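You operate a simulated robot arm through the tools that you are given. There is no shell and no other tool.

Carry out the task below with a simulated robot arm. There is one attempt and no reset: what you move stays moved.

TASK
For thin film: handwheel to 15, taper 20, speed 20, static bar on.

It is judged by the outcome, as a careful person would: the job done as asked, and still so three seconds after it is handed in. It fails if anything else is knocked over, pushed out of place, dropped, spilled or broken.

THE ROBOT
A 7-joint arm with a fingered hand, fixed in place. Base frame: the origin is at the foot of the arm, x ahead of it, y to its left, z up. Readings come in m, degrees, newtons and seconds.
With the tool pointing down near the work surface it reaches from about 0.48 to 0.92 m from the base axis. Its first joint turns from -143.0 to 143.0 degrees. Payload 3 kg.
Tool frame: the origin (TCP) lies between the finger pads and is the grasp point; the fingertips stand 0.026 m ahead of it; z points along the fingers, y is the line along which they close. Largest opening 0.148 m; the body of the gripper starts 0.073 m behind the TCP. The gripper is a hand of 3 fingers: y runs from the thumb to the fingers, the wrist lies at [0, 0, -0.229] in the tool frame, and closing takes about 1.5 s.
Orientation is that of the tool frame in the base frame, as a unit quaternion [x, y, z, w]. With the fingers straight down and closing along the base's y, the tool's x points along the base's -x, its y along +y and its z along -z.

THE INTERFACE
- The arm moves only by the tool nudge_tool. Its argument "commands" is a list of rows, each an object (a shift or turn left out is 0, a gripper value left out holds the last) with "dp": the shift along the base's x, y, z in units of 25 mm (1.0 is 25 mm), a list of three; "dr": the turn, a rotation vector about the base's x, y, z in units of 4 degrees (1.0 is 4 degrees), a list of three; "gripper": the gripper command, from -1 (fully open) to 1 (shut), values between in proportion. In form: [{"dp": [dx, dy, dz], "dr": [wx, wy, wz], "gripper": gripper}, ...]. A call has 1 to 20 rows; each row shifts and turns the commanded pose from where the row before left it. A call with a number of a shift or a turn outside -1 to 1 is refused whole. Rows are played at 5 a second. More than 0.05 m and 8.6 degrees between two rows, or a gripper value outside its range, and nothing of the call is played. Where a pose cannot be reached the arm comes as near as it can. A force on the tool above 40 N (or 10 N above the force at the start of the call, whichever is more), or a blocked arm, ends the call early, and 0.2 s more pass. Each finger travels about 0.153 m/s and halts on what it meets, pressing with about 22 N; the grip force reading is that of the motor and also rises with nothing between the fingers. The clock runs only during rows and for 0.2 s after the last one: add rows that do not move to give the fingers time. It gives the time, the measured TCP pose, the force on the tool (base axes), the opening and the grip force at its end, in the units of the frame above (readings bear some noise), with the torque about the TCP (base axes, N m) and any sound that the robot's microphone picked up.
- Cameras (640 x 400 px; columns grow to the right, rows downward): "scene" is fixed at [0.3995, 0.647, 1.7059]; the picture's right is [-0.90, -0.44, 0.00], its down [-0.27, 0.54, -0.79] and it looks along [0.35, -0.71, -0.61] (base axes); focal length 308 px, centre (320, 200). "wrist" rides on the gripper at [0.068, -0.039, -0.09] in the tool frame; the picture's right is [0.50, 0.87, 0.00], its down [-0.66, 0.38, -0.65] and it looks along [-0.57, 0.33, 0.76] (tool axes); focal length 222 px, centre (320, 200). There is no depth. A picture from a camera that has moved, and an enlarged one, comes with that camera's place and axes in the base frame and with its lens.
- grab_frame(camera): a new picture of that camera. It takes no simulated time.
- lift_body(by): slides the trunk up (or, below 0, down) by that many m; the arm rides with it, the base frame stays. It gives what a move gives, with no picture.
- hand_shape(shape): the hand has 3 fingers and takes this shape, open, in about a second: jaw (thumb against the fingers, like two jaws); tri (thumb and two fingers); tip (a fingertip pinch); poke (one finger out to press); point (the index stretched); flat (the hand flat); cup (the hand cupped); fist (a fist). The gripper value then closes the fingers along that shape, each until it touches; the sizes above hold for jaw. It gives what a move gives, with no picture.
- enlarge(camera, box): a new picture of the part [left, top, right, bottom] of that camera's present view, enlarged. It takes no simulated time.
- finish_job(): hands the job in; it is judged then, once.

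Nothing tells you positions but the pictures and the camera data. Unless the task says otherwise, let go and move clear before handing in.

The tools are called after ">>>" as a command line: name --argument value ..., lists and objects as JSON in quotes. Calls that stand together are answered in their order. nudge_tool: Moves the arm, as the interface text tells. Its arguments: {"type":"object","properties":{"commands":{"type":"array","items":{"type":"object","properties":{"dp":{"type":"array","items":{"type":"number"}},"dr":{"type":"array","items":{"type":"number"}},"gripper":{"type":"number"}}}}},"required":["commands"]} The other tools are called the same way: lift_body (by) slides the trunk up or down; hand_shape (shape) gives the hand a shape; grab_frame (camera) takes a picture; enlarge (camera, box) takes an enlarged picture of a part of a camera's view; finish_job () hands the job in.

At the start:

```text
clock: 0.0
eef_pos: [0.8819, -0.2019, 1.3013]
orientation: [0.001, 1.0, 0.0, 0.0]
ft_force: [0.7, 0.3, 1.0]
moment: [-0.02, -0.01, -0.02]
gripper_width: 0.1478
grip_force: 0.0
shape: jaw
trunk travel left (down, up): [-0.7, 0.19]
```

scene: 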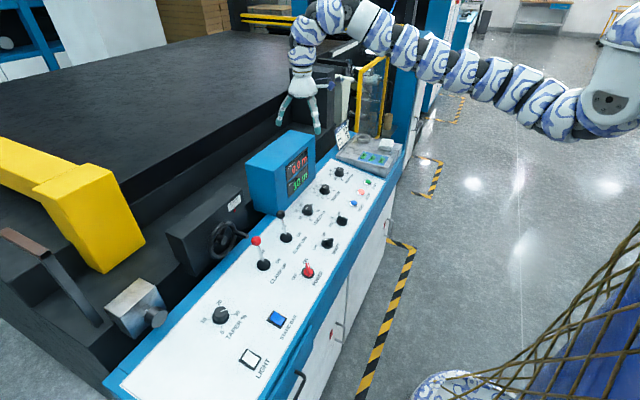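
wrist: 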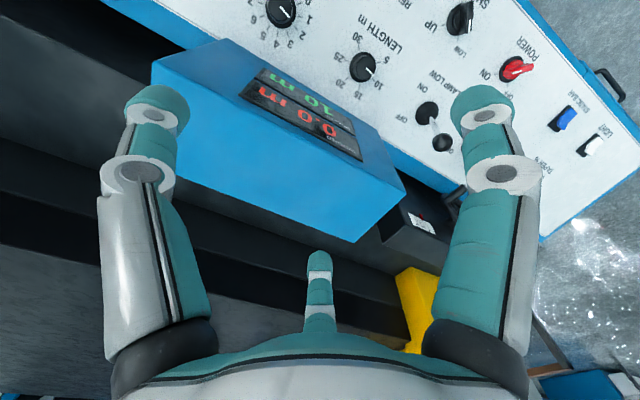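

I see a control panel with knobs (taper, length, speed and others), a static bar rocker and a handwheel on the machine's black housing. I will enlarge the pictures to read the labels.

>>> enlarge --camera "scene" --box '[180, 270, 340, 370]'

>>> enlarge --camera "scene" --box '[280, 150, 400, 225]'

>>> enlarge --camera "scene" --box '[170, 180, 330, 280]'

>>> enlarge --camera "scene" --box '[280, 200, 360, 250]'

>>> enlarge --camera "scene" --box '[320, 110, 416, 170]'

>>> enlarge --camera "wrist" --box '[220, 0, 640, 262]'

```text
4.00 times, centred on (260, 320) of scene
camera zoom: at [0.3995, 0.647, 1.7059], right [-0.9, -0.44, 0.0], down [-0.27, 0.54, -0.79], along [0.35, -0.71, -0.61], focal length 1234 px, centre (560, -280)
```

zoom: 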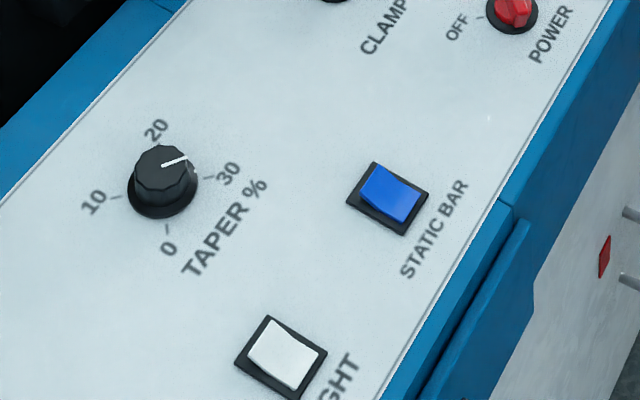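

```text
5.33 times, centred on (340, 188) of scene
camera zoom: at [0.3995, 0.647, 1.7059], right [-0.9, -0.44, 0.0], down [-0.27, 0.54, -0.79], along [0.35, -0.71, -0.61], focal length 1645 px, centre (213, 267)
```

zoom: 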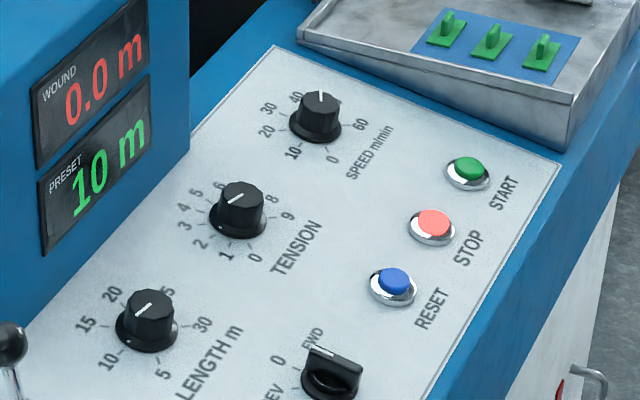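

```text
4.00 times, centred on (250, 230) of scene
camera zoom: at [0.3995, 0.647, 1.7059], right [-0.9, -0.44, 0.0], down [-0.27, 0.54, -0.79], along [0.35, -0.71, -0.61], focal length 1234 px, centre (600, 80)
```

zoom: 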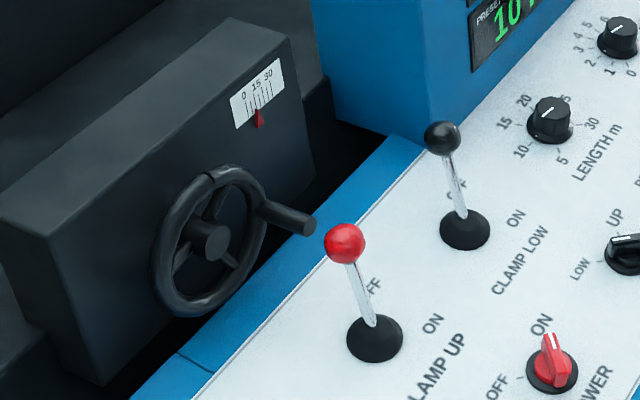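

```text
8.00 times, centred on (320, 225) of scene
camera zoom: at [0.3995, 0.647, 1.7059], right [-0.9, -0.44, 0.0], down [-0.27, 0.54, -0.79], along [0.35, -0.71, -0.61], focal length 2468 px, centre (320, 0)
```

zoom: 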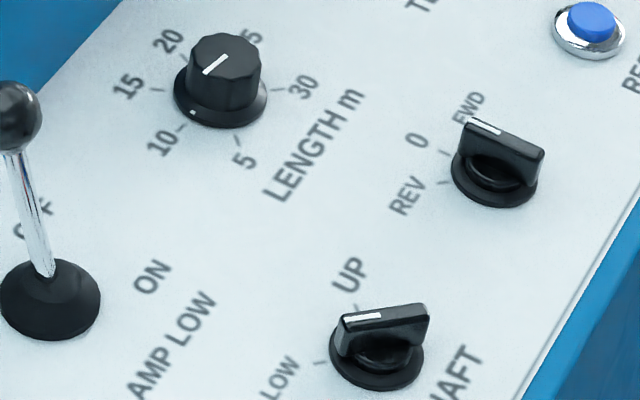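

```text
6.67 times, centred on (368, 140) of scene
camera zoom: at [0.3995, 0.647, 1.7059], right [-0.9, -0.44, 0.0], down [-0.27, 0.54, -0.79], along [0.35, -0.71, -0.61], focal length 2057 px, centre (0, 600)
```

zoom: 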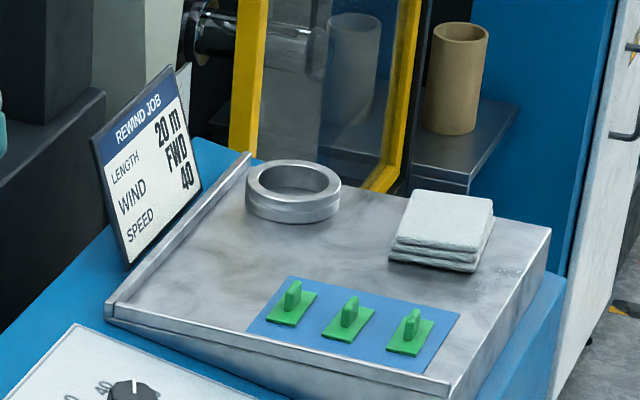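

```text
1.52 times, centred on (430, 131) of wrist
camera zoom: at [0.8139, -0.2398, 1.3936], right [-0.5, 0.87, 0.0], down [0.66, 0.38, 0.65], along [0.57, 0.33, -0.76], focal length 338 px, centre (152, 305)
```

zoom: 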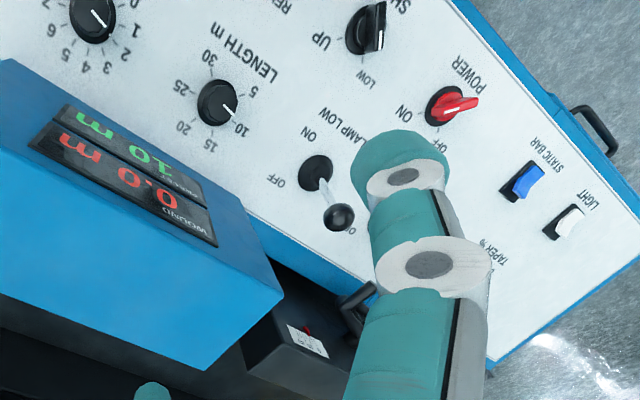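

The panel runs along y at roughly x 0.7–0.9 and z about 0.95, and the handwheel's face points toward the robot. Before moving I will zoom in on the scale pointer and on the knobs to be set.

>>> enlarge --camera "scene" --box '[222, 190, 254, 210]'

>>> enlarge --camera "scene" --box '[200, 295, 248, 325]'

>>> enlarge --camera "scene" --box '[320, 160, 360, 185]'

>>> enlarge --camera "scene" --box '[190, 205, 270, 265]'

>>> enlarge --camera "scene" --box '[260, 305, 300, 330]'

```text
16.00 times, centred on (238, 200) of scene
camera zoom: at [0.3995, 0.647, 1.7059], right [-0.9, -0.44, 0.0], down [-0.27, 0.54, -0.79], along [0.35, -0.71, -0.61], focal length 4936 px, centre (1632, 200)
```

zoom: 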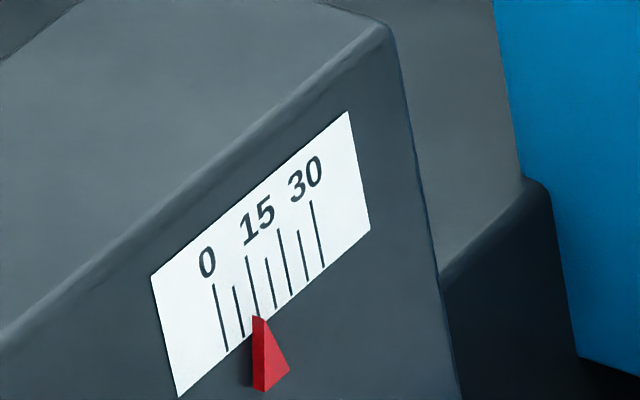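

```text
13.33 times, centred on (224, 310) of scene
camera zoom: at [0.3995, 0.647, 1.7059], right [-0.9, -0.44, 0.0], down [-0.27, 0.54, -0.79], along [0.35, -0.71, -0.61], focal length 4114 px, centre (1600, -1267)
```

zoom: 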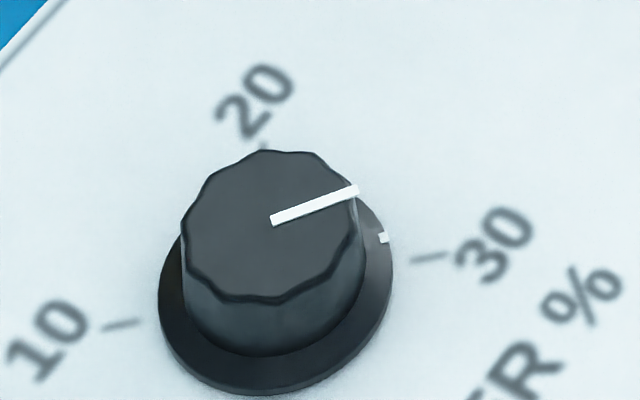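

```text
16.00 times, centred on (340, 172) of scene
camera zoom: at [0.3995, 0.647, 1.7059], right [-0.9, -0.44, 0.0], down [-0.27, 0.54, -0.79], along [0.35, -0.71, -0.61], focal length 4936 px, centre (0, 640)
```

zoom: 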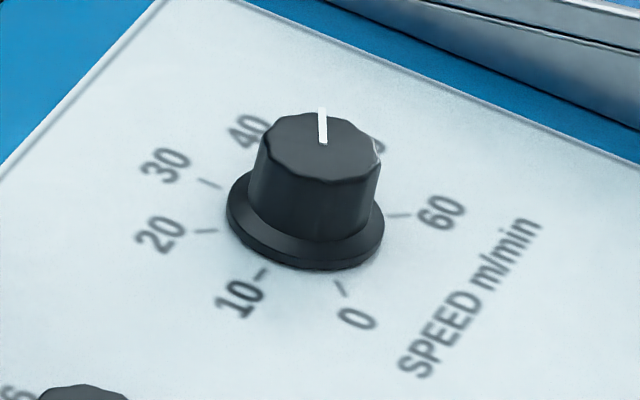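

```text
6.67 times, centred on (230, 235) of scene
camera zoom: at [0.3995, 0.647, 1.7059], right [-0.9, -0.44, 0.0], down [-0.27, 0.54, -0.79], along [0.35, -0.71, -0.61], focal length 2057 px, centre (920, -33)
```

zoom: 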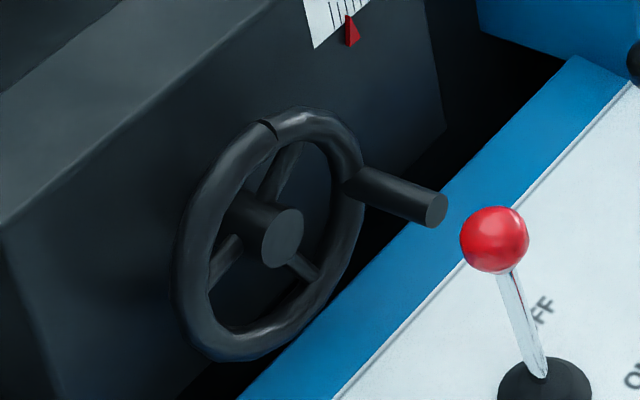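

```text
16.00 times, centred on (280, 318) of scene
camera zoom: at [0.3995, 0.647, 1.7059], right [-0.9, -0.44, 0.0], down [-0.27, 0.54, -0.79], along [0.35, -0.71, -0.61], focal length 4936 px, centre (960, -1680)
```

zoom: 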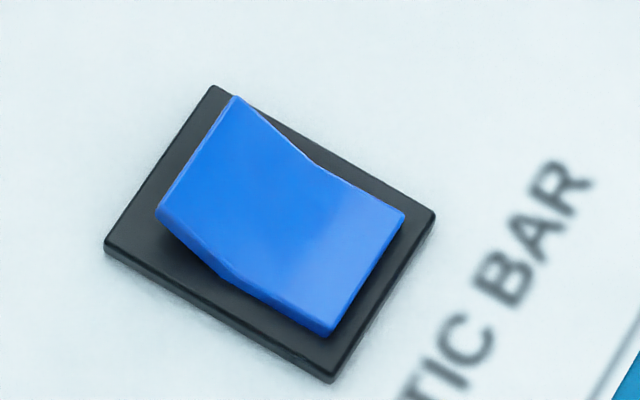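

The pointer reads about 10 on the handwheel scale, taper is near 30 and speed is somewhere between 40 and 50. I will move the hand over the left of the panel so the wrist camera can see the taper knob and the static bar.

>>> nudge_tool --commands '[{"dp": [-0.47, 0.88, -0.1]}, {"dp": [-0.47, 0.88, -0.1]}, {"dp": [-0.47, 0.88, -0.1]}, {"dp": [-0.47, 0.88, -0.1]}, {"dp": [-0.47, 0.88, -0.1]}, {"dp": [-0.47, 0.88, -0.1]}, {"dp": [-0.47, 0.88, -0.1]}, {"dp": [-0.47, 0.88, -0.1]}, {"dp": [-0.47, 0.88, -0.1]}, {"dp": [-0.47, 0.88, -0.1]}, {"dp": [-0.47, 0.88, -0.1]}, {"dp": [-0.47, 0.88, -0.1]}, {"dp": [-0.47, 0.88, -0.1]}, {"dp": [-0.47, 0.88, -0.1]}, {"dp": [-0.47, 0.88, -0.1]}, {"dp": [-0.47, 0.88, -0.1]}, {"dp": [-0.47, 0.88, -0.1]}, {"dp": [-0.47, 0.88, -0.1]}, {"dp": [-0.47, 0.88, -0.1]}, {"dp": [-0.47, 0.88, -0.1]}]'

>>> grab_frame --camera "wrist"

>>> grab_frame --camera "scene"

```text
clock: 4.2
eef_pos: [0.8076, -0.0608, 1.2875]
orientation: [0.0, 1.0, 0.001, -0.001]
ft_force: [-0.6, 0.2, -0.9]
moment: [-0.01, 0.01, 0.0]
gripper_width: 0.1479
grip_force: 0.0
shape: jaw
out of reach, approached as far as the arm can: row 7, 8, 9, 10, 11, 12, 13, 14, 15, 16, 17, 18, 19, 20
trunk travel left (down, up): [-0.7, 0.19]
```

```text
taken
camera wrist: at [0.7393, -0.0995, 1.3784], right [-0.5, 0.87, 0.0], down [0.66, 0.38, 0.65], along [0.57, 0.33, -0.76], focal length 222 px, centre (320, 200)
```

wrist: 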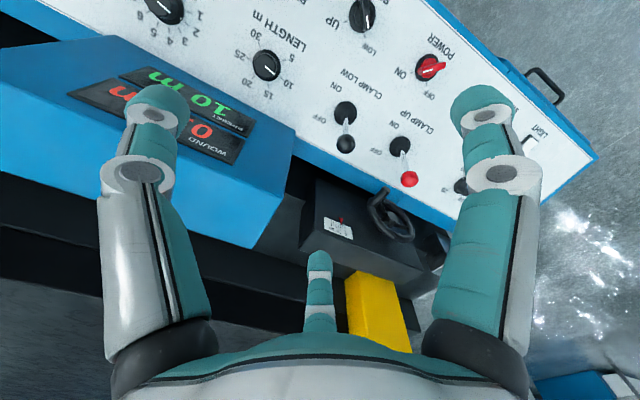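

```text
taken
```

scene: 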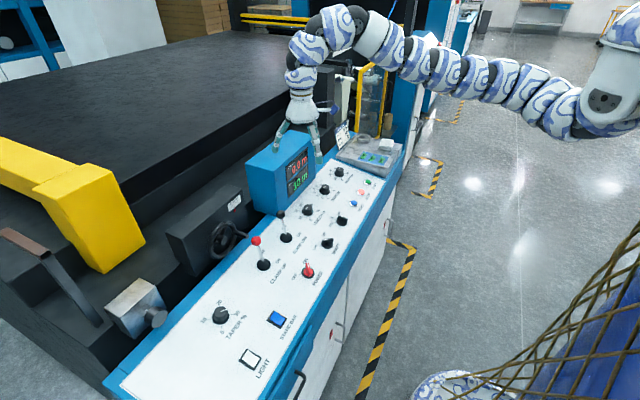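

The arm stopped short because the pose was out of reach, with the hand still near (0.81, -0.06, 1.29). I will check what the commanded pose is by sending rows that do not move.

>>> nudge_tool --commands '[{"dp": [0, 0, 0]}, {"dp": [0, 0, 0]}]'

```text
clock: 4.8
eef_pos: [0.8075, -0.0621, 1.2869]
orientation: [0.0, 1.0, -0.001, -0.001]
ft_force: [-0.3, -0.1, -0.1]
moment: [0.05, -0.03, 0.04]
gripper_width: 0.148
grip_force: 0.0
shape: jaw
trunk travel left (down, up): [-0.7, 0.19]
```

The command restarts from the measured pose. I will raise the trunk so the hand hangs lower relative to the shoulder, then try again.

>>> lift_body --by 0.1

>>> nudge_tool --commands '[{"dp": [-0.4, 0.9, -0.8]}, {"dp": [-0.4, 0.9, -0.8]}, {"dp": [-0.4, 0.9, -0.8]}, {"dp": [-0.4, 0.9, -0.8]}, {"dp": [-0.4, 0.9, 0]}, {"dp": [-0.4, 0.9, 0]}]'

```text
clock: 6.1
eef_pos: [0.8068, -0.062, 1.386]
orientation: [0.0, 1.0, 0.0, -0.001]
ft_force: [0.6, -0.3, 0.3]
moment: [0.0, 0.01, -0.04]
gripper_width: 0.148
grip_force: 0.3
shape: jaw
trunk travel left (down, up): [-0.8, 0.09]
```

```text
clock: 7.5
eef_pos: [0.8069, -0.0617, 1.3872]
orientation: [0.0, 1.0, 0.0, 0.0]
ft_force: [0.0, -0.2, -0.3]
moment: [-0.01, 0.0, 0.0]
gripper_width: 0.1479
grip_force: 0.0
shape: jaw
out of reach, approached as far as the arm can: row 1, 2, 3, 4, 5, 6
trunk travel left (down, up): [-0.8, 0.09]
```

The arm still won't move that way, so a joint is probably at its limit. I will test single directions to find out which.

>>> nudge_tool --commands '[{"dp": [0, 0, -0.5]}, {"dp": [0, 0, -0.5]}]'

>>> nudge_tool --commands '[{"dp": [0, 0.5, 0]}, {"dp": [0, 0.5, 0]}]'

>>> nudge_tool --commands '[{"dp": [-0.5, 0, 0]}, {"dp": [-0.5, 0, 0]}]'

>>> nudge_tool --commands '[{"dr": [0, 0, 0.7]}, {"dr": [0, 0, 0.7]}]'

```text
clock: 8.1
eef_pos: [0.8073, -0.0626, 1.3804]
orientation: [0.002, 1.0, 0.001, -0.002]
ft_force: [-0.2, -0.1, 0.9]
moment: [0.0, -0.03, 0.0]
gripper_width: 0.1477
grip_force: 0.1
shape: jaw
out of reach, approached as far as the arm can: row 1, 2
trunk travel left (down, up): [-0.8, 0.09]
```

```text
clock: 8.7
eef_pos: [0.8079, -0.0373, 1.3811]
orientation: [0.001, 1.0, 0.0, -0.001]
ft_force: [0.6, 0.2, 0.6]
moment: [0.03, 0.03, -0.04]
gripper_width: 0.1477
grip_force: 0.1
shape: jaw
trunk travel left (down, up): [-0.8, 0.09]
```

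```text
clock: 9.3
eef_pos: [0.8064, -0.0374, 1.3806]
orientation: [0.0, 1.0, 0.0, 0.0]
ft_force: [-0.2, 0.7, -0.5]
moment: [0.02, -0.02, -0.02]
gripper_width: 0.1479
grip_force: 0.0
shape: jaw
out of reach, approached as far as the arm can: row 1, 2
trunk travel left (down, up): [-0.8, 0.09]
```

```text
clock: 9.9
eef_pos: [0.8077, -0.037, 1.3811]
orientation: [-0.049, 0.999, 0.001, -0.001]
ft_force: [0.9, 0.3, 0.3]
moment: [0.01, -0.01, 0.03]
gripper_width: 0.1479
grip_force: 0.1
shape: jaw
trunk travel left (down, up): [-0.8, 0.09]
```

Moving -x or -z is blocked, while +y and turning work. I will lower the trunk by 0.2 m, which keeps the fingertips at about 1.155 m and clear of the levers, then try moving toward -x.

>>> lift_body --by -0.2

>>> nudge_tool --commands '[{"dr": [0, 0, -0.7]}, {"dr": [0, 0, -0.7]}, {"dp": [0, 0, 0.8]}, {"dp": [0, 0, 0.8]}, {"dp": [0, 0, 0.8]}, {"dp": [-0.8, 0, 0]}, {"dp": [-0.8, 0, 0]}, {"dp": [-0.8, 0, 0]}, {"dp": [-0.8, 0, 0]}]'

```text
clock: 12.1
eef_pos: [0.8071, -0.0377, 1.1805]
orientation: [-0.049, 0.999, -0.001, -0.001]
ft_force: [0.9, -0.2, -0.4]
moment: [0.01, -0.01, -0.02]
gripper_width: 0.1482
grip_force: 0.0
shape: jaw
trunk travel left (down, up): [-0.6, 0.29]
```

```text
clock: 14.1
eef_pos: [0.7955, -0.0326, 1.2131]
orientation: [0.001, 1.0, 0.002, 0.0]
ft_force: [0.2, 0.7, 0.5]
moment: [-0.01, -0.02, 0.0]
gripper_width: 0.1479
grip_force: 0.0
shape: jaw
out of reach, approached as far as the arm can: row 5, 6, 7, 8, 9
trunk travel left (down, up): [-0.6, 0.29]
```

Up and -x are still blocked, so I will look at the arm's current shape in the scene picture.

>>> enlarge --camera "scene" --box '[240, 0, 640, 250]'

>>> grab_frame --camera "wrist"

```text
1.60 times, centred on (440, 125) of scene
camera zoom: at [0.3995, 0.647, 1.7059], right [-0.9, -0.44, 0.0], down [-0.27, 0.54, -0.79], along [0.35, -0.71, -0.61], focal length 494 px, centre (128, 320)
```

zoom: 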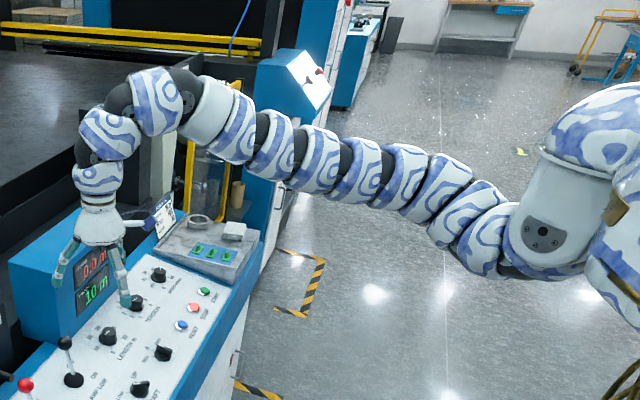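

```text
taken
camera wrist: at [0.7268, -0.0713, 1.3044], right [-0.5, 0.87, 0.0], down [0.65, 0.38, 0.66], along [0.57, 0.33, -0.76], focal length 222 px, centre (320, 200)
```

wrist: 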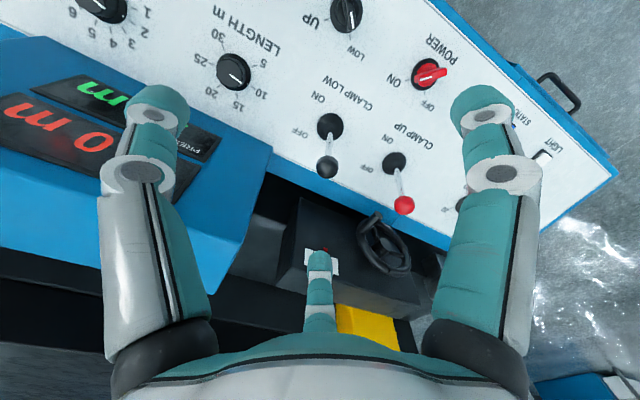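

The arm looks almost straight, with the bend only at the wrist. I will tilt the tool outward by 20° and test whether that frees the inward motion.

>>> nudge_tool --commands '[{"dr": [0, -1, 0]}, {"dr": [0, -1, 0]}, {"dr": [0, -1, 0]}, {"dr": [0, -1, 0]}, {"dr": [0, -1, 0]}]'

>>> nudge_tool --commands '[{"dp": [-0.6, 0, 0]}, {"dp": [-0.6, 0, 0]}, {"dp": [-0.6, 0, 0]}, {"dp": [-0.6, 0, 0]}]'

```text
clock: 15.3
eef_pos: [0.7951, -0.0327, 1.2118]
orientation: [0.0, 1.0, 0.002, 0.001]
ft_force: [1.1, -0.1, -0.1]
moment: [0.02, 0.02, -0.01]
gripper_width: 0.1478
grip_force: 0.0
shape: jaw
out of reach, approached as far as the arm can: row 1, 2, 3, 4, 5
trunk travel left (down, up): [-0.6, 0.29]
```

```text
clock: 16.3
eef_pos: [0.7954, -0.0322, 1.214]
orientation: [0.0, 1.0, 0.002, 0.001]
ft_force: [1.1, -0.3, -0.4]
moment: [-0.01, -0.01, -0.01]
gripper_width: 0.1479
grip_force: 0.1
shape: jaw
out of reach, approached as far as the arm can: row 1, 2, 3, 4
trunk travel left (down, up): [-0.6, 0.29]
```

An outward tilt is blocked too. I will try an inward tilt and a few other small moves to find which way is free.

>>> nudge_tool --commands '[{"dr": [0, 1, 0]}, {"dr": [0, 1, 0]}]'

>>> nudge_tool --commands '[{"dp": [-0.6, 0, 0]}, {"dp": [-0.6, 0, 0]}]'

>>> nudge_tool --commands '[{"dp": [0, 0, 0.6]}, {"dp": [0, 0, 0.6]}]'

>>> nudge_tool --commands '[{"dp": [0, 0.8, 0]}, {"dp": [0, 0.8, 0]}, {"dp": [0, 0.8, 0]}, {"dp": [0, 0.8, 0]}]'

```text
clock: 16.9
eef_pos: [0.8047, -0.031, 1.1886]
orientation: [0.001, 0.998, 0.002, -0.069]
ft_force: [0.1, 0.0, 0.0]
moment: [-0.02, 0.0, -0.01]
gripper_width: 0.1478
grip_force: 0.2
shape: jaw
out of reach, approached as far as the arm can: row 1, 2
trunk travel left (down, up): [-0.6, 0.29]
```

```text
clock: 17.5
eef_pos: [0.7782, -0.0284, 1.1777]
orientation: [0.0, 0.998, 0.002, -0.069]
ft_force: [0.0, -0.4, 0.1]
moment: [0.0, 0.01, 0.0]
gripper_width: 0.148
grip_force: 0.0
shape: jaw
out of reach, approached as far as the arm can: row 1, 2
trunk travel left (down, up): [-0.6, 0.29]
```

```text
clock: 18.1
eef_pos: [0.7866, -0.0239, 1.1824]
orientation: [0.0, 0.998, 0.003, -0.067]
ft_force: [-0.2, 0.8, 0.8]
moment: [0.01, 0.0, 0.0]
gripper_width: 0.148
grip_force: 0.0
shape: jaw
out of reach, approached as far as the arm can: row 1, 2
trunk travel left (down, up): [-0.6, 0.29]
```

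```text
clock: 19.1
eef_pos: [0.7883, 0.0548, 1.1833]
orientation: [0.0, 0.998, 0.001, -0.069]
ft_force: [0.3, 0.7, 0.3]
moment: [0.02, 0.02, -0.01]
gripper_width: 0.1478
grip_force: 0.1
shape: jaw
trunk travel left (down, up): [-0.6, 0.29]
```

Motion along y is free, and -x appears limited by the arm's posture. I will reset the tilt, move out to x of about 0.88 and up, and watch what the arm does.

>>> nudge_tool --commands '[{"dp": [0.6, 0, 0]}, {"dp": [0.6, 0, 0]}, {"dp": [0.6, 0, 0], "dr": [0, -0.7, 0]}, {"dp": [0.6, 0, 0], "dr": [0, -0.7, 0]}, {"dp": [0.6, 0, 0], "dr": [0, -0.6, 0]}]'

>>> nudge_tool --commands '[{"dp": [0, 0, 0.8]}, {"dp": [0, 0, 0.8]}, {"dp": [0, 0, 0.8]}, {"dp": [0, 0, 0.8]}]'

>>> enlarge --camera "scene" --box '[240, 0, 640, 250]'

```text
clock: 20.3
eef_pos: [0.8625, 0.0551, 1.1826]
orientation: [-0.001, 1.0, 0.002, 0.0]
ft_force: [0.4, 0.2, -0.7]
moment: [0.02, -0.03, -0.01]
gripper_width: 0.1481
grip_force: 0.1
shape: jaw
trunk travel left (down, up): [-0.6, 0.29]
```

```text
clock: 21.3
eef_pos: [0.865, 0.0559, 1.2567]
orientation: [0.0, 1.0, 0.002, 0.003]
ft_force: [0.0, 0.5, 0.6]
moment: [0.02, 0.02, -0.04]
gripper_width: 0.148
grip_force: 0.0
shape: jaw
out of reach, approached as far as the arm can: row 4
trunk travel left (down, up): [-0.6, 0.29]
```

```text
1.60 times, centred on (440, 125) of scene
camera zoom: at [0.3995, 0.647, 1.7059], right [-0.9, -0.44, 0.0], down [-0.27, 0.54, -0.79], along [0.35, -0.71, -0.61], focal length 494 px, centre (128, 320)
```

zoom: 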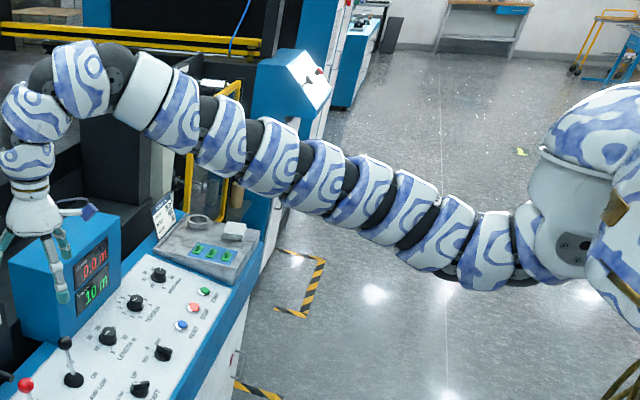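

The outer boundary limits upward motion here. I will raise the trunk by 0.2 m and lower the hand relative to it, to find the lower limit at this radius.

>>> lift_body --by 0.2

>>> nudge_tool --commands '[{"dp": [0, 0, -0.8]}, {"dp": [0, 0, -0.8]}, {"dp": [0, 0, -0.8]}, {"dp": [0, 0, -0.8]}, {"dp": [0, 0, -0.8]}, {"dp": [0, 0, -0.8]}, {"dp": [0, 0, -0.8]}, {"dp": [0, 0, -0.8]}, {"dp": [0, 0, -0.8]}, {"dp": [0, 0, -0.8]}]'

>>> enlarge --camera "scene" --box '[240, 0, 640, 250]'

```text
clock: 23.5
eef_pos: [0.8655, 0.0555, 1.4561]
orientation: [-0.001, 1.0, 0.002, 0.002]
ft_force: [-0.5, 0.1, -0.1]
moment: [0.0, 0.0, 0.02]
gripper_width: 0.1477
grip_force: 0.1
shape: jaw
trunk travel left (down, up): [-0.8, 0.09]
```

```text
clock: 25.7
eef_pos: [0.8655, 0.0552, 1.256]
orientation: [0.001, 1.0, 0.002, 0.001]
ft_force: [-0.6, -0.5, 0.0]
moment: [0.0, 0.01, -0.03]
gripper_width: 0.1481
grip_force: 0.1
shape: jaw
trunk travel left (down, up): [-0.8, 0.09]
```

```text
1.60 times, centred on (440, 125) of scene
camera zoom: at [0.3995, 0.647, 1.7059], right [-0.9, -0.44, 0.0], down [-0.27, 0.54, -0.79], along [0.35, -0.71, -0.61], focal length 494 px, centre (128, 320)
```

zoom: 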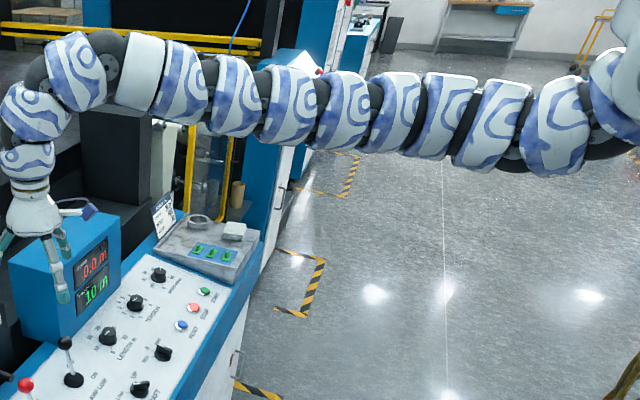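

Lowering is free at this radius. I will test moving inward from here, where the hand hangs lower relative to the shoulder.

>>> nudge_tool --commands '[{"dp": [-0.8, 0, 0]}, {"dp": [-0.8, 0, 0]}, {"dp": [-0.8, 0, 0]}, {"dp": [-0.8, 0, 0]}, {"dp": [-0.8, 0, 0]}, {"dp": [-0.8, 0, 0]}, {"dp": [-0.8, 0, 0]}, {"dp": [-0.8, 0, 0]}]'

>>> enlarge --camera "scene" --box '[240, 0, 640, 250]'

```text
clock: 27.5
eef_pos: [0.8054, 0.0561, 1.2567]
orientation: [0.0, 1.0, 0.002, 0.001]
ft_force: [-0.4, -0.3, 0.7]
moment: [0.01, 0.02, 0.0]
gripper_width: 0.148
grip_force: 0.1
shape: jaw
out of reach, approached as far as the arm can: row 4, 5, 6, 7, 8
trunk travel left (down, up): [-0.8, 0.09]
```

```text
1.60 times, centred on (440, 125) of scene
camera zoom: at [0.3995, 0.647, 1.7059], right [-0.9, -0.44, 0.0], down [-0.27, 0.54, -0.79], along [0.35, -0.71, -0.61], focal length 494 px, centre (128, 320)
```

zoom: 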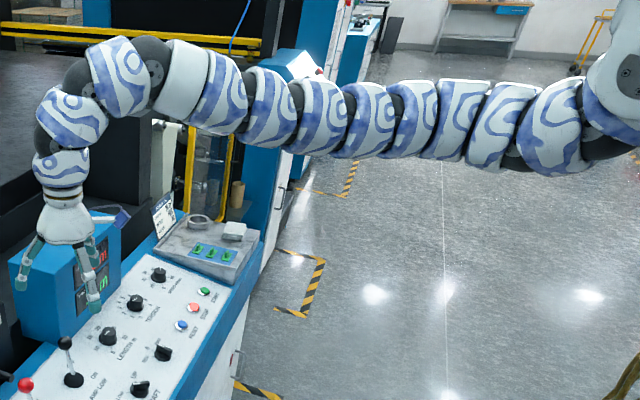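

Inward motion stops at about x 0.805 whatever the height, so a wrist roll joint may be the limit. I will test this by yawing the tool and then moving inward.

>>> nudge_tool --commands '[{"dr": [0, 0, 1]}, {"dr": [0, 0, 1]}, {"dr": [0, 0, 1]}, {"dr": [0, 0, 1]}, {"dr": [0, 0, 1]}, {"dr": [0, 0, 1]}, {"dr": [0, 0, 1]}, {"dp": [-0.8, 0, 0]}, {"dp": [-0.8, 0, 0]}, {"dp": [-0.8, 0, 0]}]'

>>> nudge_tool --commands '[{"dr": [0, 0, -1]}, {"dr": [0, 0, -1]}, {"dr": [0, 0, -1]}, {"dr": [0, 0, -1]}, {"dr": [0, 0, -1]}, {"dr": [0, 0, -1]}, {"dr": [0, 0, -1]}, {"dr": [0, 0, -1]}, {"dr": [0, 0, -1]}, {"dr": [0, 0, -1]}, {"dr": [0, 0, -1]}, {"dr": [0, 0, -1]}, {"dr": [0, 0, -1]}, {"dr": [0, 0, -1]}, {"dp": [-0.8, 0, 0]}, {"dp": [-0.8, 0, 0]}, {"dp": [-0.8, 0, 0]}]'

```text
clock: 29.7
eef_pos: [0.8046, 0.056, 1.2558]
orientation: [-0.242, 0.97, 0.002, 0.002]
ft_force: [0.3, -0.1, -0.5]
moment: [-0.02, -0.02, 0.02]
gripper_width: 0.1478
grip_force: 0.0
shape: jaw
out of reach, approached as far as the arm can: row 8, 9, 10
trunk travel left (down, up): [-0.8, 0.09]
```

```text
clock: 33.3
eef_pos: [0.804, 0.0552, 1.2571]
orientation: [0.242, 0.97, 0.001, 0.002]
ft_force: [0.0, -0.5, -1.2]
moment: [-0.01, -0.01, 0.01]
gripper_width: 0.1476
grip_force: 0.0
shape: jaw
out of reach, approached as far as the arm can: row 15, 16, 17
trunk travel left (down, up): [-0.8, 0.09]
```

Yaw makes no difference. I will straighten the yaw, move along y away from the levers, raise the trunk to the top and go down, to see whether a lower hand frees inward motion.

>>> nudge_tool --commands '[{"dr": [0, 0, 1]}, {"dr": [0, 0, 1]}, {"dr": [0, 0, 1]}, {"dr": [0, 0, 1]}, {"dr": [0, 0, 1]}, {"dr": [0, 0, 1]}, {"dr": [0, 0, 1]}, {"dp": [0.2, 0.9, 0]}, {"dp": [0, 0.9, 0]}, {"dp": [0, 0.9, 0]}, {"dp": [0, 0.9, 0]}, {"dp": [0, 0.9, 0]}, {"dp": [0, 0.9, 0]}, {"dp": [0, 0.9, 0]}, {"dp": [0, 0.9, 0]}, {"dp": [0, 0.9, 0]}]'

>>> lift_body --by 0.09

>>> nudge_tool --commands '[{"dp": [0, 0, -0.9]}, {"dp": [0, 0, -0.9]}, {"dp": [0, 0, -0.9]}, {"dp": [0, 0, -0.9]}, {"dp": [0, 0, -0.9]}, {"dp": [0, 0, -0.9]}, {"dp": [0, 0, -0.9]}, {"dp": [0, 0, -0.9]}]'

>>> nudge_tool --commands '[{"dp": [-0.8, 0, 0]}, {"dp": [-0.8, 0, 0]}, {"dp": [-0.8, 0, 0]}, {"dp": [-0.8, 0, 0]}]'

>>> grab_frame --camera "scene"

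>>> grab_frame --camera "wrist"

```text
clock: 36.7
eef_pos: [0.8102, 0.2584, 1.2551]
orientation: [0.001, 1.0, 0.002, 0.001]
ft_force: [0.6, 0.6, 0.2]
moment: [-0.01, 0.02, 0.03]
gripper_width: 0.1481
grip_force: 0.1
shape: jaw
trunk travel left (down, up): [-0.8, 0.09]
```

```text
clock: 37.9
eef_pos: [0.8095, 0.2587, 1.3458]
orientation: [0.0, 1.0, 0.001, 0.002]
ft_force: [-0.2, 0.0, -0.6]
moment: [-0.02, 0.0, 0.01]
gripper_width: 0.148
grip_force: 0.0
shape: jaw
trunk travel left (down, up): [-0.89, 0.0]
```

```text
clock: 39.7
eef_pos: [0.807, 0.2579, 1.1659]
orientation: [0.001, 1.0, 0.002, 0.002]
ft_force: [0.4, 0.2, -0.5]
moment: [-0.01, 0.0, 0.03]
gripper_width: 0.1479
grip_force: 0.1
shape: jaw
out of reach, approached as far as the arm can: row 8
trunk travel left (down, up): [-0.89, 0.0]
```

```text
clock: 40.7
eef_pos: [0.727, 0.259, 1.1665]
orientation: [0.001, 1.0, 0.003, 0.002]
ft_force: [-0.1, -0.1, -0.1]
moment: [-0.01, 0.01, 0.02]
gripper_width: 0.1481
grip_force: 0.2
shape: jaw
trunk travel left (down, up): [-0.89, 0.0]
```

```text
taken
```

scene: 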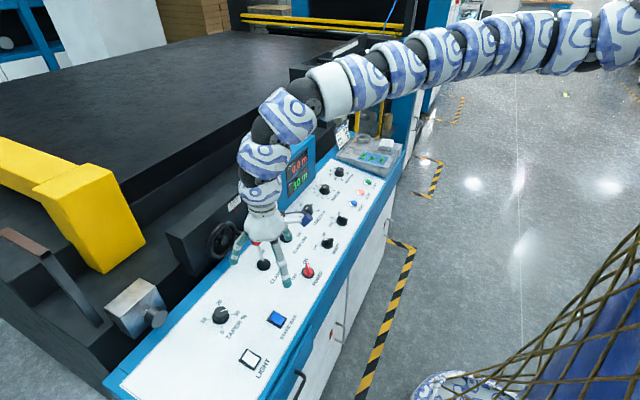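

```text
taken
camera wrist: at [0.6582, 0.2199, 1.2577], right [-0.5, 0.87, 0.0], down [0.65, 0.37, 0.66], along [0.57, 0.33, -0.75], focal length 222 px, centre (320, 200)
```

wrist: 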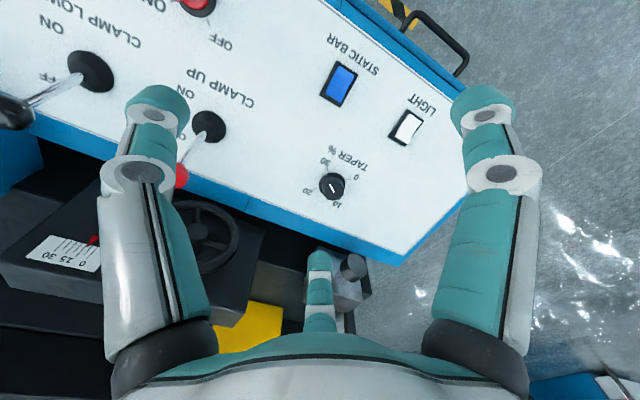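

With the trunk high and the hand low, inward motion is free again. Triangulation puts the static bar at about (0.71, 0.28, 0.945) and the taper knob at about (0.84, 0.35, 0.95). I will read both from the wrist camera.

>>> enlarge --camera "wrist" --box '[288, 140, 384, 200]'

>>> enlarge --camera "wrist" --box '[300, 20, 460, 120]'

>>> enlarge --camera "wrist" --box '[0, 180, 240, 330]'

```text
6.67 times, centred on (336, 170) of wrist
camera zoom: at [0.6582, 0.2199, 1.2577], right [-0.5, 0.87, 0.0], down [0.65, 0.37, 0.66], along [0.57, 0.33, -0.75], focal length 1481 px, centre (213, 400)
```

zoom: 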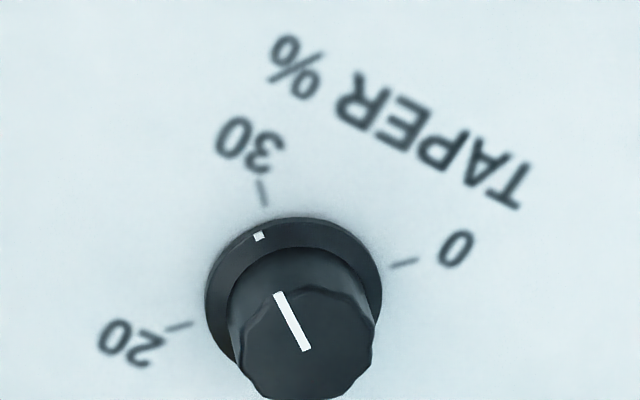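

```text
4.00 times, centred on (380, 70) of wrist
camera zoom: at [0.6582, 0.2199, 1.2577], right [-0.5, 0.87, 0.0], down [0.65, 0.37, 0.66], along [0.57, 0.33, -0.75], focal length 888 px, centre (80, 720)
```

zoom: 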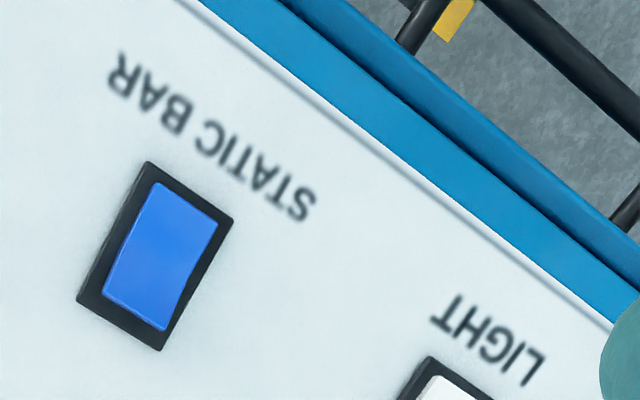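

```text
2.67 times, centred on (120, 255) of wrist
camera zoom: at [0.6582, 0.2199, 1.2577], right [-0.5, 0.87, 0.0], down [0.65, 0.37, 0.66], along [0.57, 0.33, -0.75], focal length 592 px, centre (853, 53)
```

zoom: 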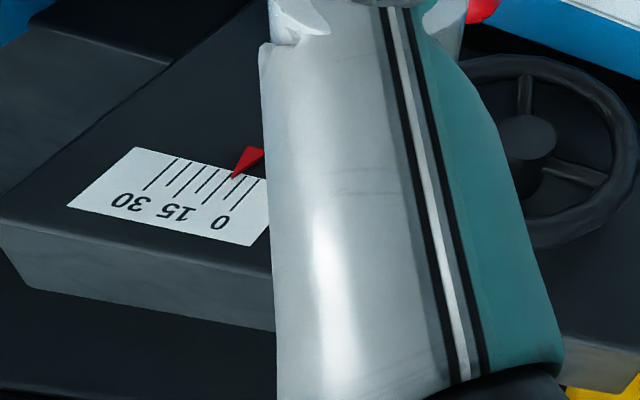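

Taper reads just under 30, and the ticks are 90° apart. I will do the static bar first, so I will set the poke shape and see where the finger ends up.

>>> hand_shape --shape "poke"

>>> grab_frame --camera "wrist"

>>> enlarge --camera "scene" --box '[200, 160, 360, 260]'

```text
clock: 41.6
eef_pos: [0.7267, 0.2584, 1.1672]
orientation: [0.001, 1.0, 0.002, 0.002]
ft_force: [0.8, -0.2, -0.2]
moment: [0.0, -0.03, -0.03]
gripper_width: 0.0
grip_force: 0.1
shape: poke
trunk travel left (down, up): [-0.89, 0.0]
```

```text
taken
camera wrist: at [0.6584, 0.2204, 1.2575], right [-0.5, 0.87, 0.0], down [0.65, 0.38, 0.66], along [0.57, 0.33, -0.75], focal length 222 px, centre (320, 200)
```

wrist: 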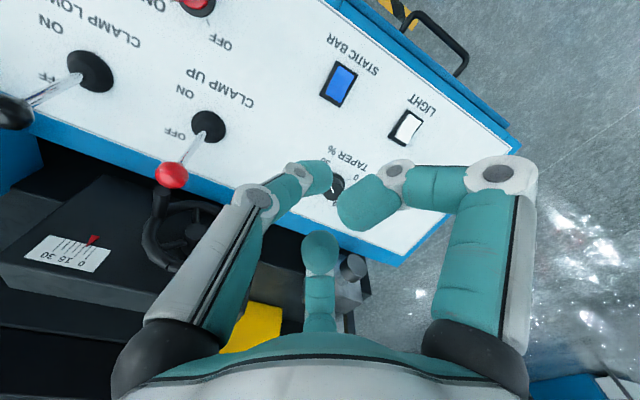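

```text
4.00 times, centred on (280, 210) of scene
camera zoom: at [0.3995, 0.647, 1.7059], right [-0.9, -0.44, 0.0], down [-0.27, 0.54, -0.79], along [0.35, -0.71, -0.61], focal length 1234 px, centre (480, 160)
```

zoom: 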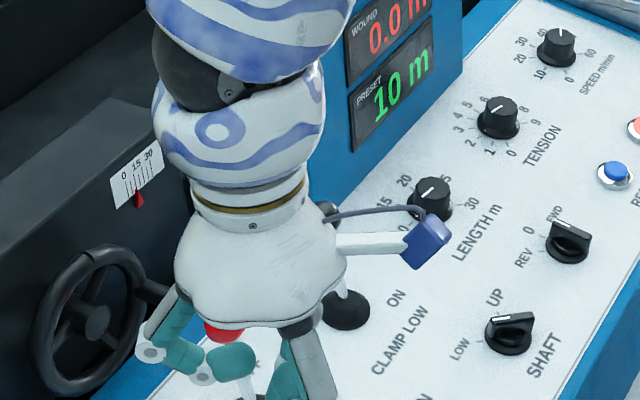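

The thumb and one finger curled up, and the far finger may be the straight one. I will look at the hand from the scene camera to locate the pressing fingertip.

>>> enlarge --camera "scene" --box '[216, 210, 328, 280]'

>>> enlarge --camera "wrist" --box '[200, 140, 440, 290]'

```text
5.71 times, centred on (272, 245) of scene
camera zoom: at [0.3995, 0.647, 1.7059], right [-0.9, -0.44, 0.0], down [-0.27, 0.54, -0.79], along [0.35, -0.71, -0.61], focal length 1763 px, centre (594, -57)
```

zoom: 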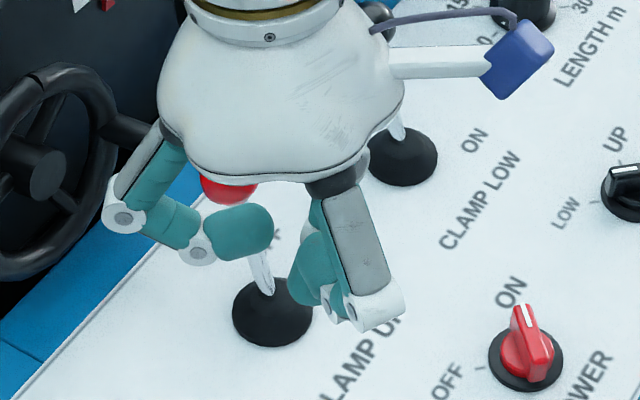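

```text
2.67 times, centred on (320, 215) of wrist
camera zoom: at [0.6584, 0.2204, 1.2575], right [-0.5, 0.87, 0.0], down [0.65, 0.38, 0.66], along [0.57, 0.33, -0.75], focal length 592 px, centre (320, 160)
```

zoom: 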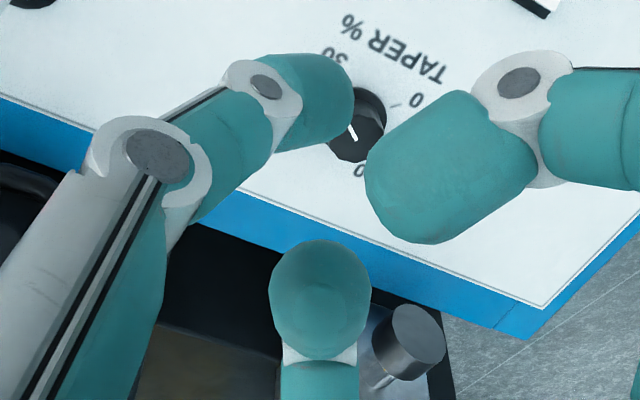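

From both views the thumb is the finger left out to press, and its tip sits on the tool axis near the TCP. Before pressing, I will look at the LIGHT rocker to compare the two switch states.

>>> enlarge --camera "scene" --box '[232, 340, 272, 375]'

>>> enlarge --camera "wrist" --box '[380, 80, 460, 160]'

>>> enlarge --camera "wrist" --box '[310, 50, 374, 110]'

>>> enlarge --camera "scene" --box '[226, 188, 254, 212]'

```text
11.43 times, centred on (252, 358) of scene
camera zoom: at [0.3995, 0.647, 1.7059], right [-0.9, -0.44, 0.0], down [-0.27, 0.54, -0.79], along [0.35, -0.71, -0.61], focal length 3526 px, centre (1097, -1600)
```

zoom: 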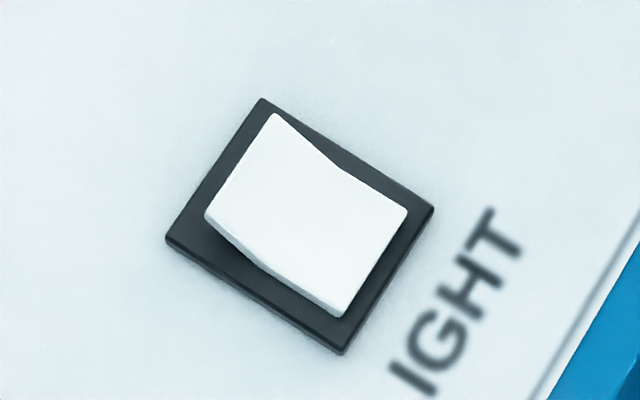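

```text
5.00 times, centred on (420, 120) of wrist
camera zoom: at [0.6584, 0.2204, 1.2575], right [-0.5, 0.87, 0.0], down [0.65, 0.38, 0.66], along [0.57, 0.33, -0.75], focal length 1111 px, centre (-180, 600)
```

zoom: 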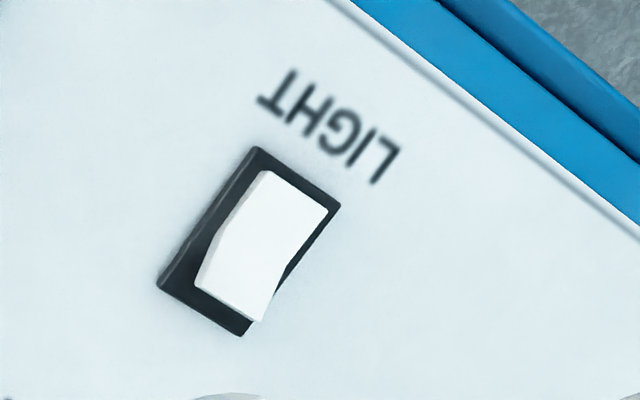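

```text
6.67 times, centred on (342, 80) of wrist
camera zoom: at [0.6584, 0.2204, 1.2575], right [-0.5, 0.87, 0.0], down [0.65, 0.38, 0.66], along [0.57, 0.33, -0.75], focal length 1481 px, centre (173, 1000)
```

zoom: 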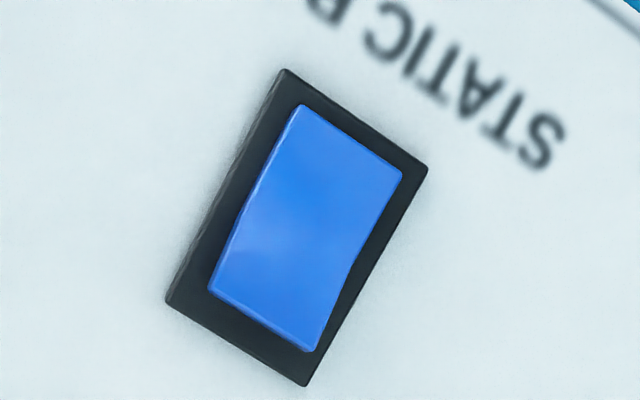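

```text
16.00 times, centred on (240, 200) of scene
camera zoom: at [0.3995, 0.647, 1.7059], right [-0.9, -0.44, 0.0], down [-0.27, 0.54, -0.79], along [0.35, -0.71, -0.61], focal length 4936 px, centre (1600, 200)
```

zoom: 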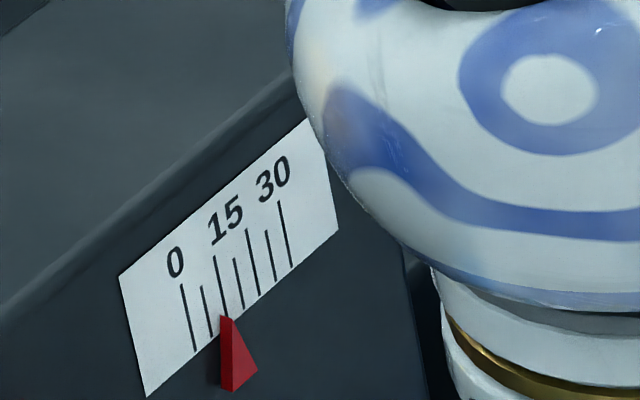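

Both rockers have the far half raised, so they read as off, and I'll press the far half of the static bar. I will move above it at about (0.724, 0.278) and descend partway.

>>> nudge_tool --commands '[{"dp": [-0.05, 0.4, -0.5]}, {"dp": [-0.05, 0.38, -0.9]}, {"dp": [0, 0, -0.9]}, {"dp": [0, 0, -0.9]}, {"dp": [0, 0, -0.9]}, {"dp": [0, 0, -0.9]}, {"dp": [0, 0, -0.5]}]'

>>> enlarge --camera "scene" --box '[216, 250, 344, 330]'

>>> grab_frame --camera "wrist"

```text
clock: 43.2
eef_pos: [0.725, 0.2765, 1.0288]
orientation: [0.001, 1.0, 0.001, 0.002]
ft_force: [0.4, 0.6, 0.1]
moment: [0.0, 0.02, -0.01]
gripper_width: 0.0002
grip_force: 0.2
shape: poke
trunk travel left (down, up): [-0.89, 0.0]
```

```text
5.00 times, centred on (280, 290) of scene
camera zoom: at [0.3995, 0.647, 1.7059], right [-0.9, -0.44, 0.0], down [-0.27, 0.54, -0.79], along [0.35, -0.71, -0.61], focal length 1543 px, centre (520, -250)
```

zoom: 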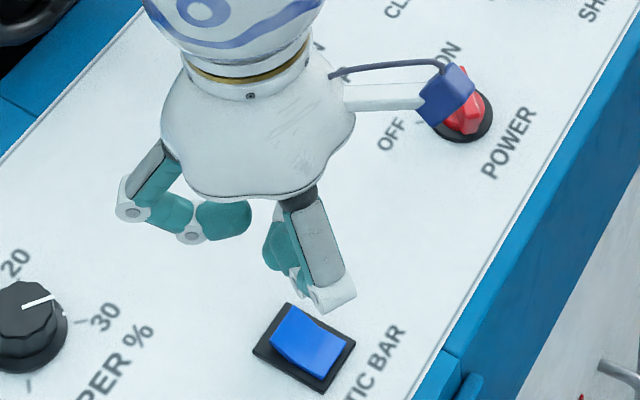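

```text
taken
camera wrist: at [0.6563, 0.2391, 1.12], right [-0.5, 0.87, 0.0], down [0.65, 0.37, 0.66], along [0.57, 0.33, -0.75], focal length 222 px, centre (320, 200)
```

wrist: 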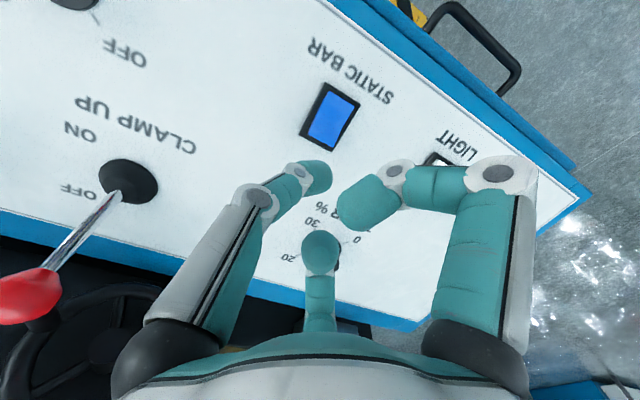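

The wrist view confirms the rocker's centre at (0.7085, 0.278), and the thumb tip sits over its far half. I will descend slowly and watch the force.

>>> nudge_tool --commands '[{"dp": [0, 0.06, -0.2]}, {"dp": [0, 0, -0.2]}, {"dp": [0, 0, -0.2]}, {"dp": [0, 0, -0.2]}, {"dp": [0, 0, -0.2]}, {"dp": [0, 0, -0.2]}]'

>>> enlarge --camera "scene" --box '[232, 275, 312, 325]'

>>> enlarge --camera "wrist" --box '[240, 80, 400, 200]'

```text
clock: 44.6
eef_pos: [0.7212, 0.2772, 1.0001]
orientation: [0.0, 1.0, 0.002, 0.0]
ft_force: [0.2, 0.2, -0.3]
moment: [0.02, 0.05, -0.02]
gripper_width: 0.0001
grip_force: 0.0
shape: poke
out of reach, approached as far as the arm can: row 6
trunk travel left (down, up): [-0.89, 0.0]
```

```text
8.00 times, centred on (272, 300) of scene
camera zoom: at [0.3995, 0.647, 1.7059], right [-0.9, -0.44, 0.0], down [-0.27, 0.54, -0.79], along [0.35, -0.71, -0.61], focal length 2468 px, centre (704, -600)
```

zoom: 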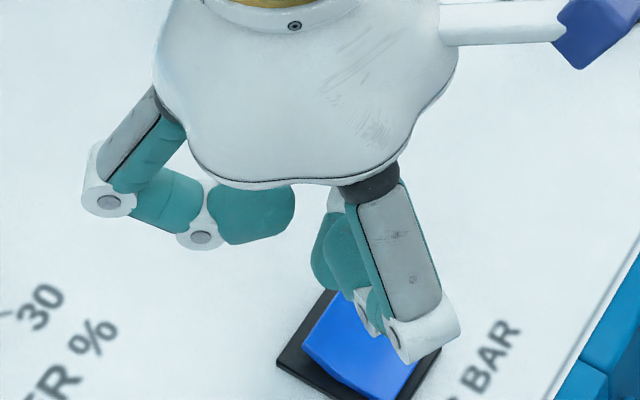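

```text
3.33 times, centred on (320, 140) of wrist
camera zoom: at [0.6528, 0.2387, 1.0907], right [-0.5, 0.87, 0.0], down [0.65, 0.38, 0.66], along [0.57, 0.33, -0.75], focal length 740 px, centre (320, 400)
```

zoom: 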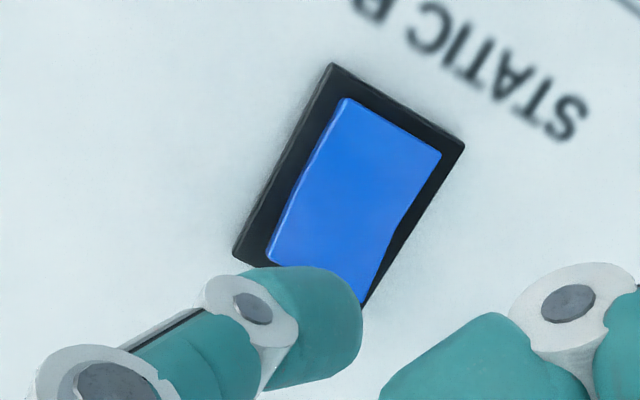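

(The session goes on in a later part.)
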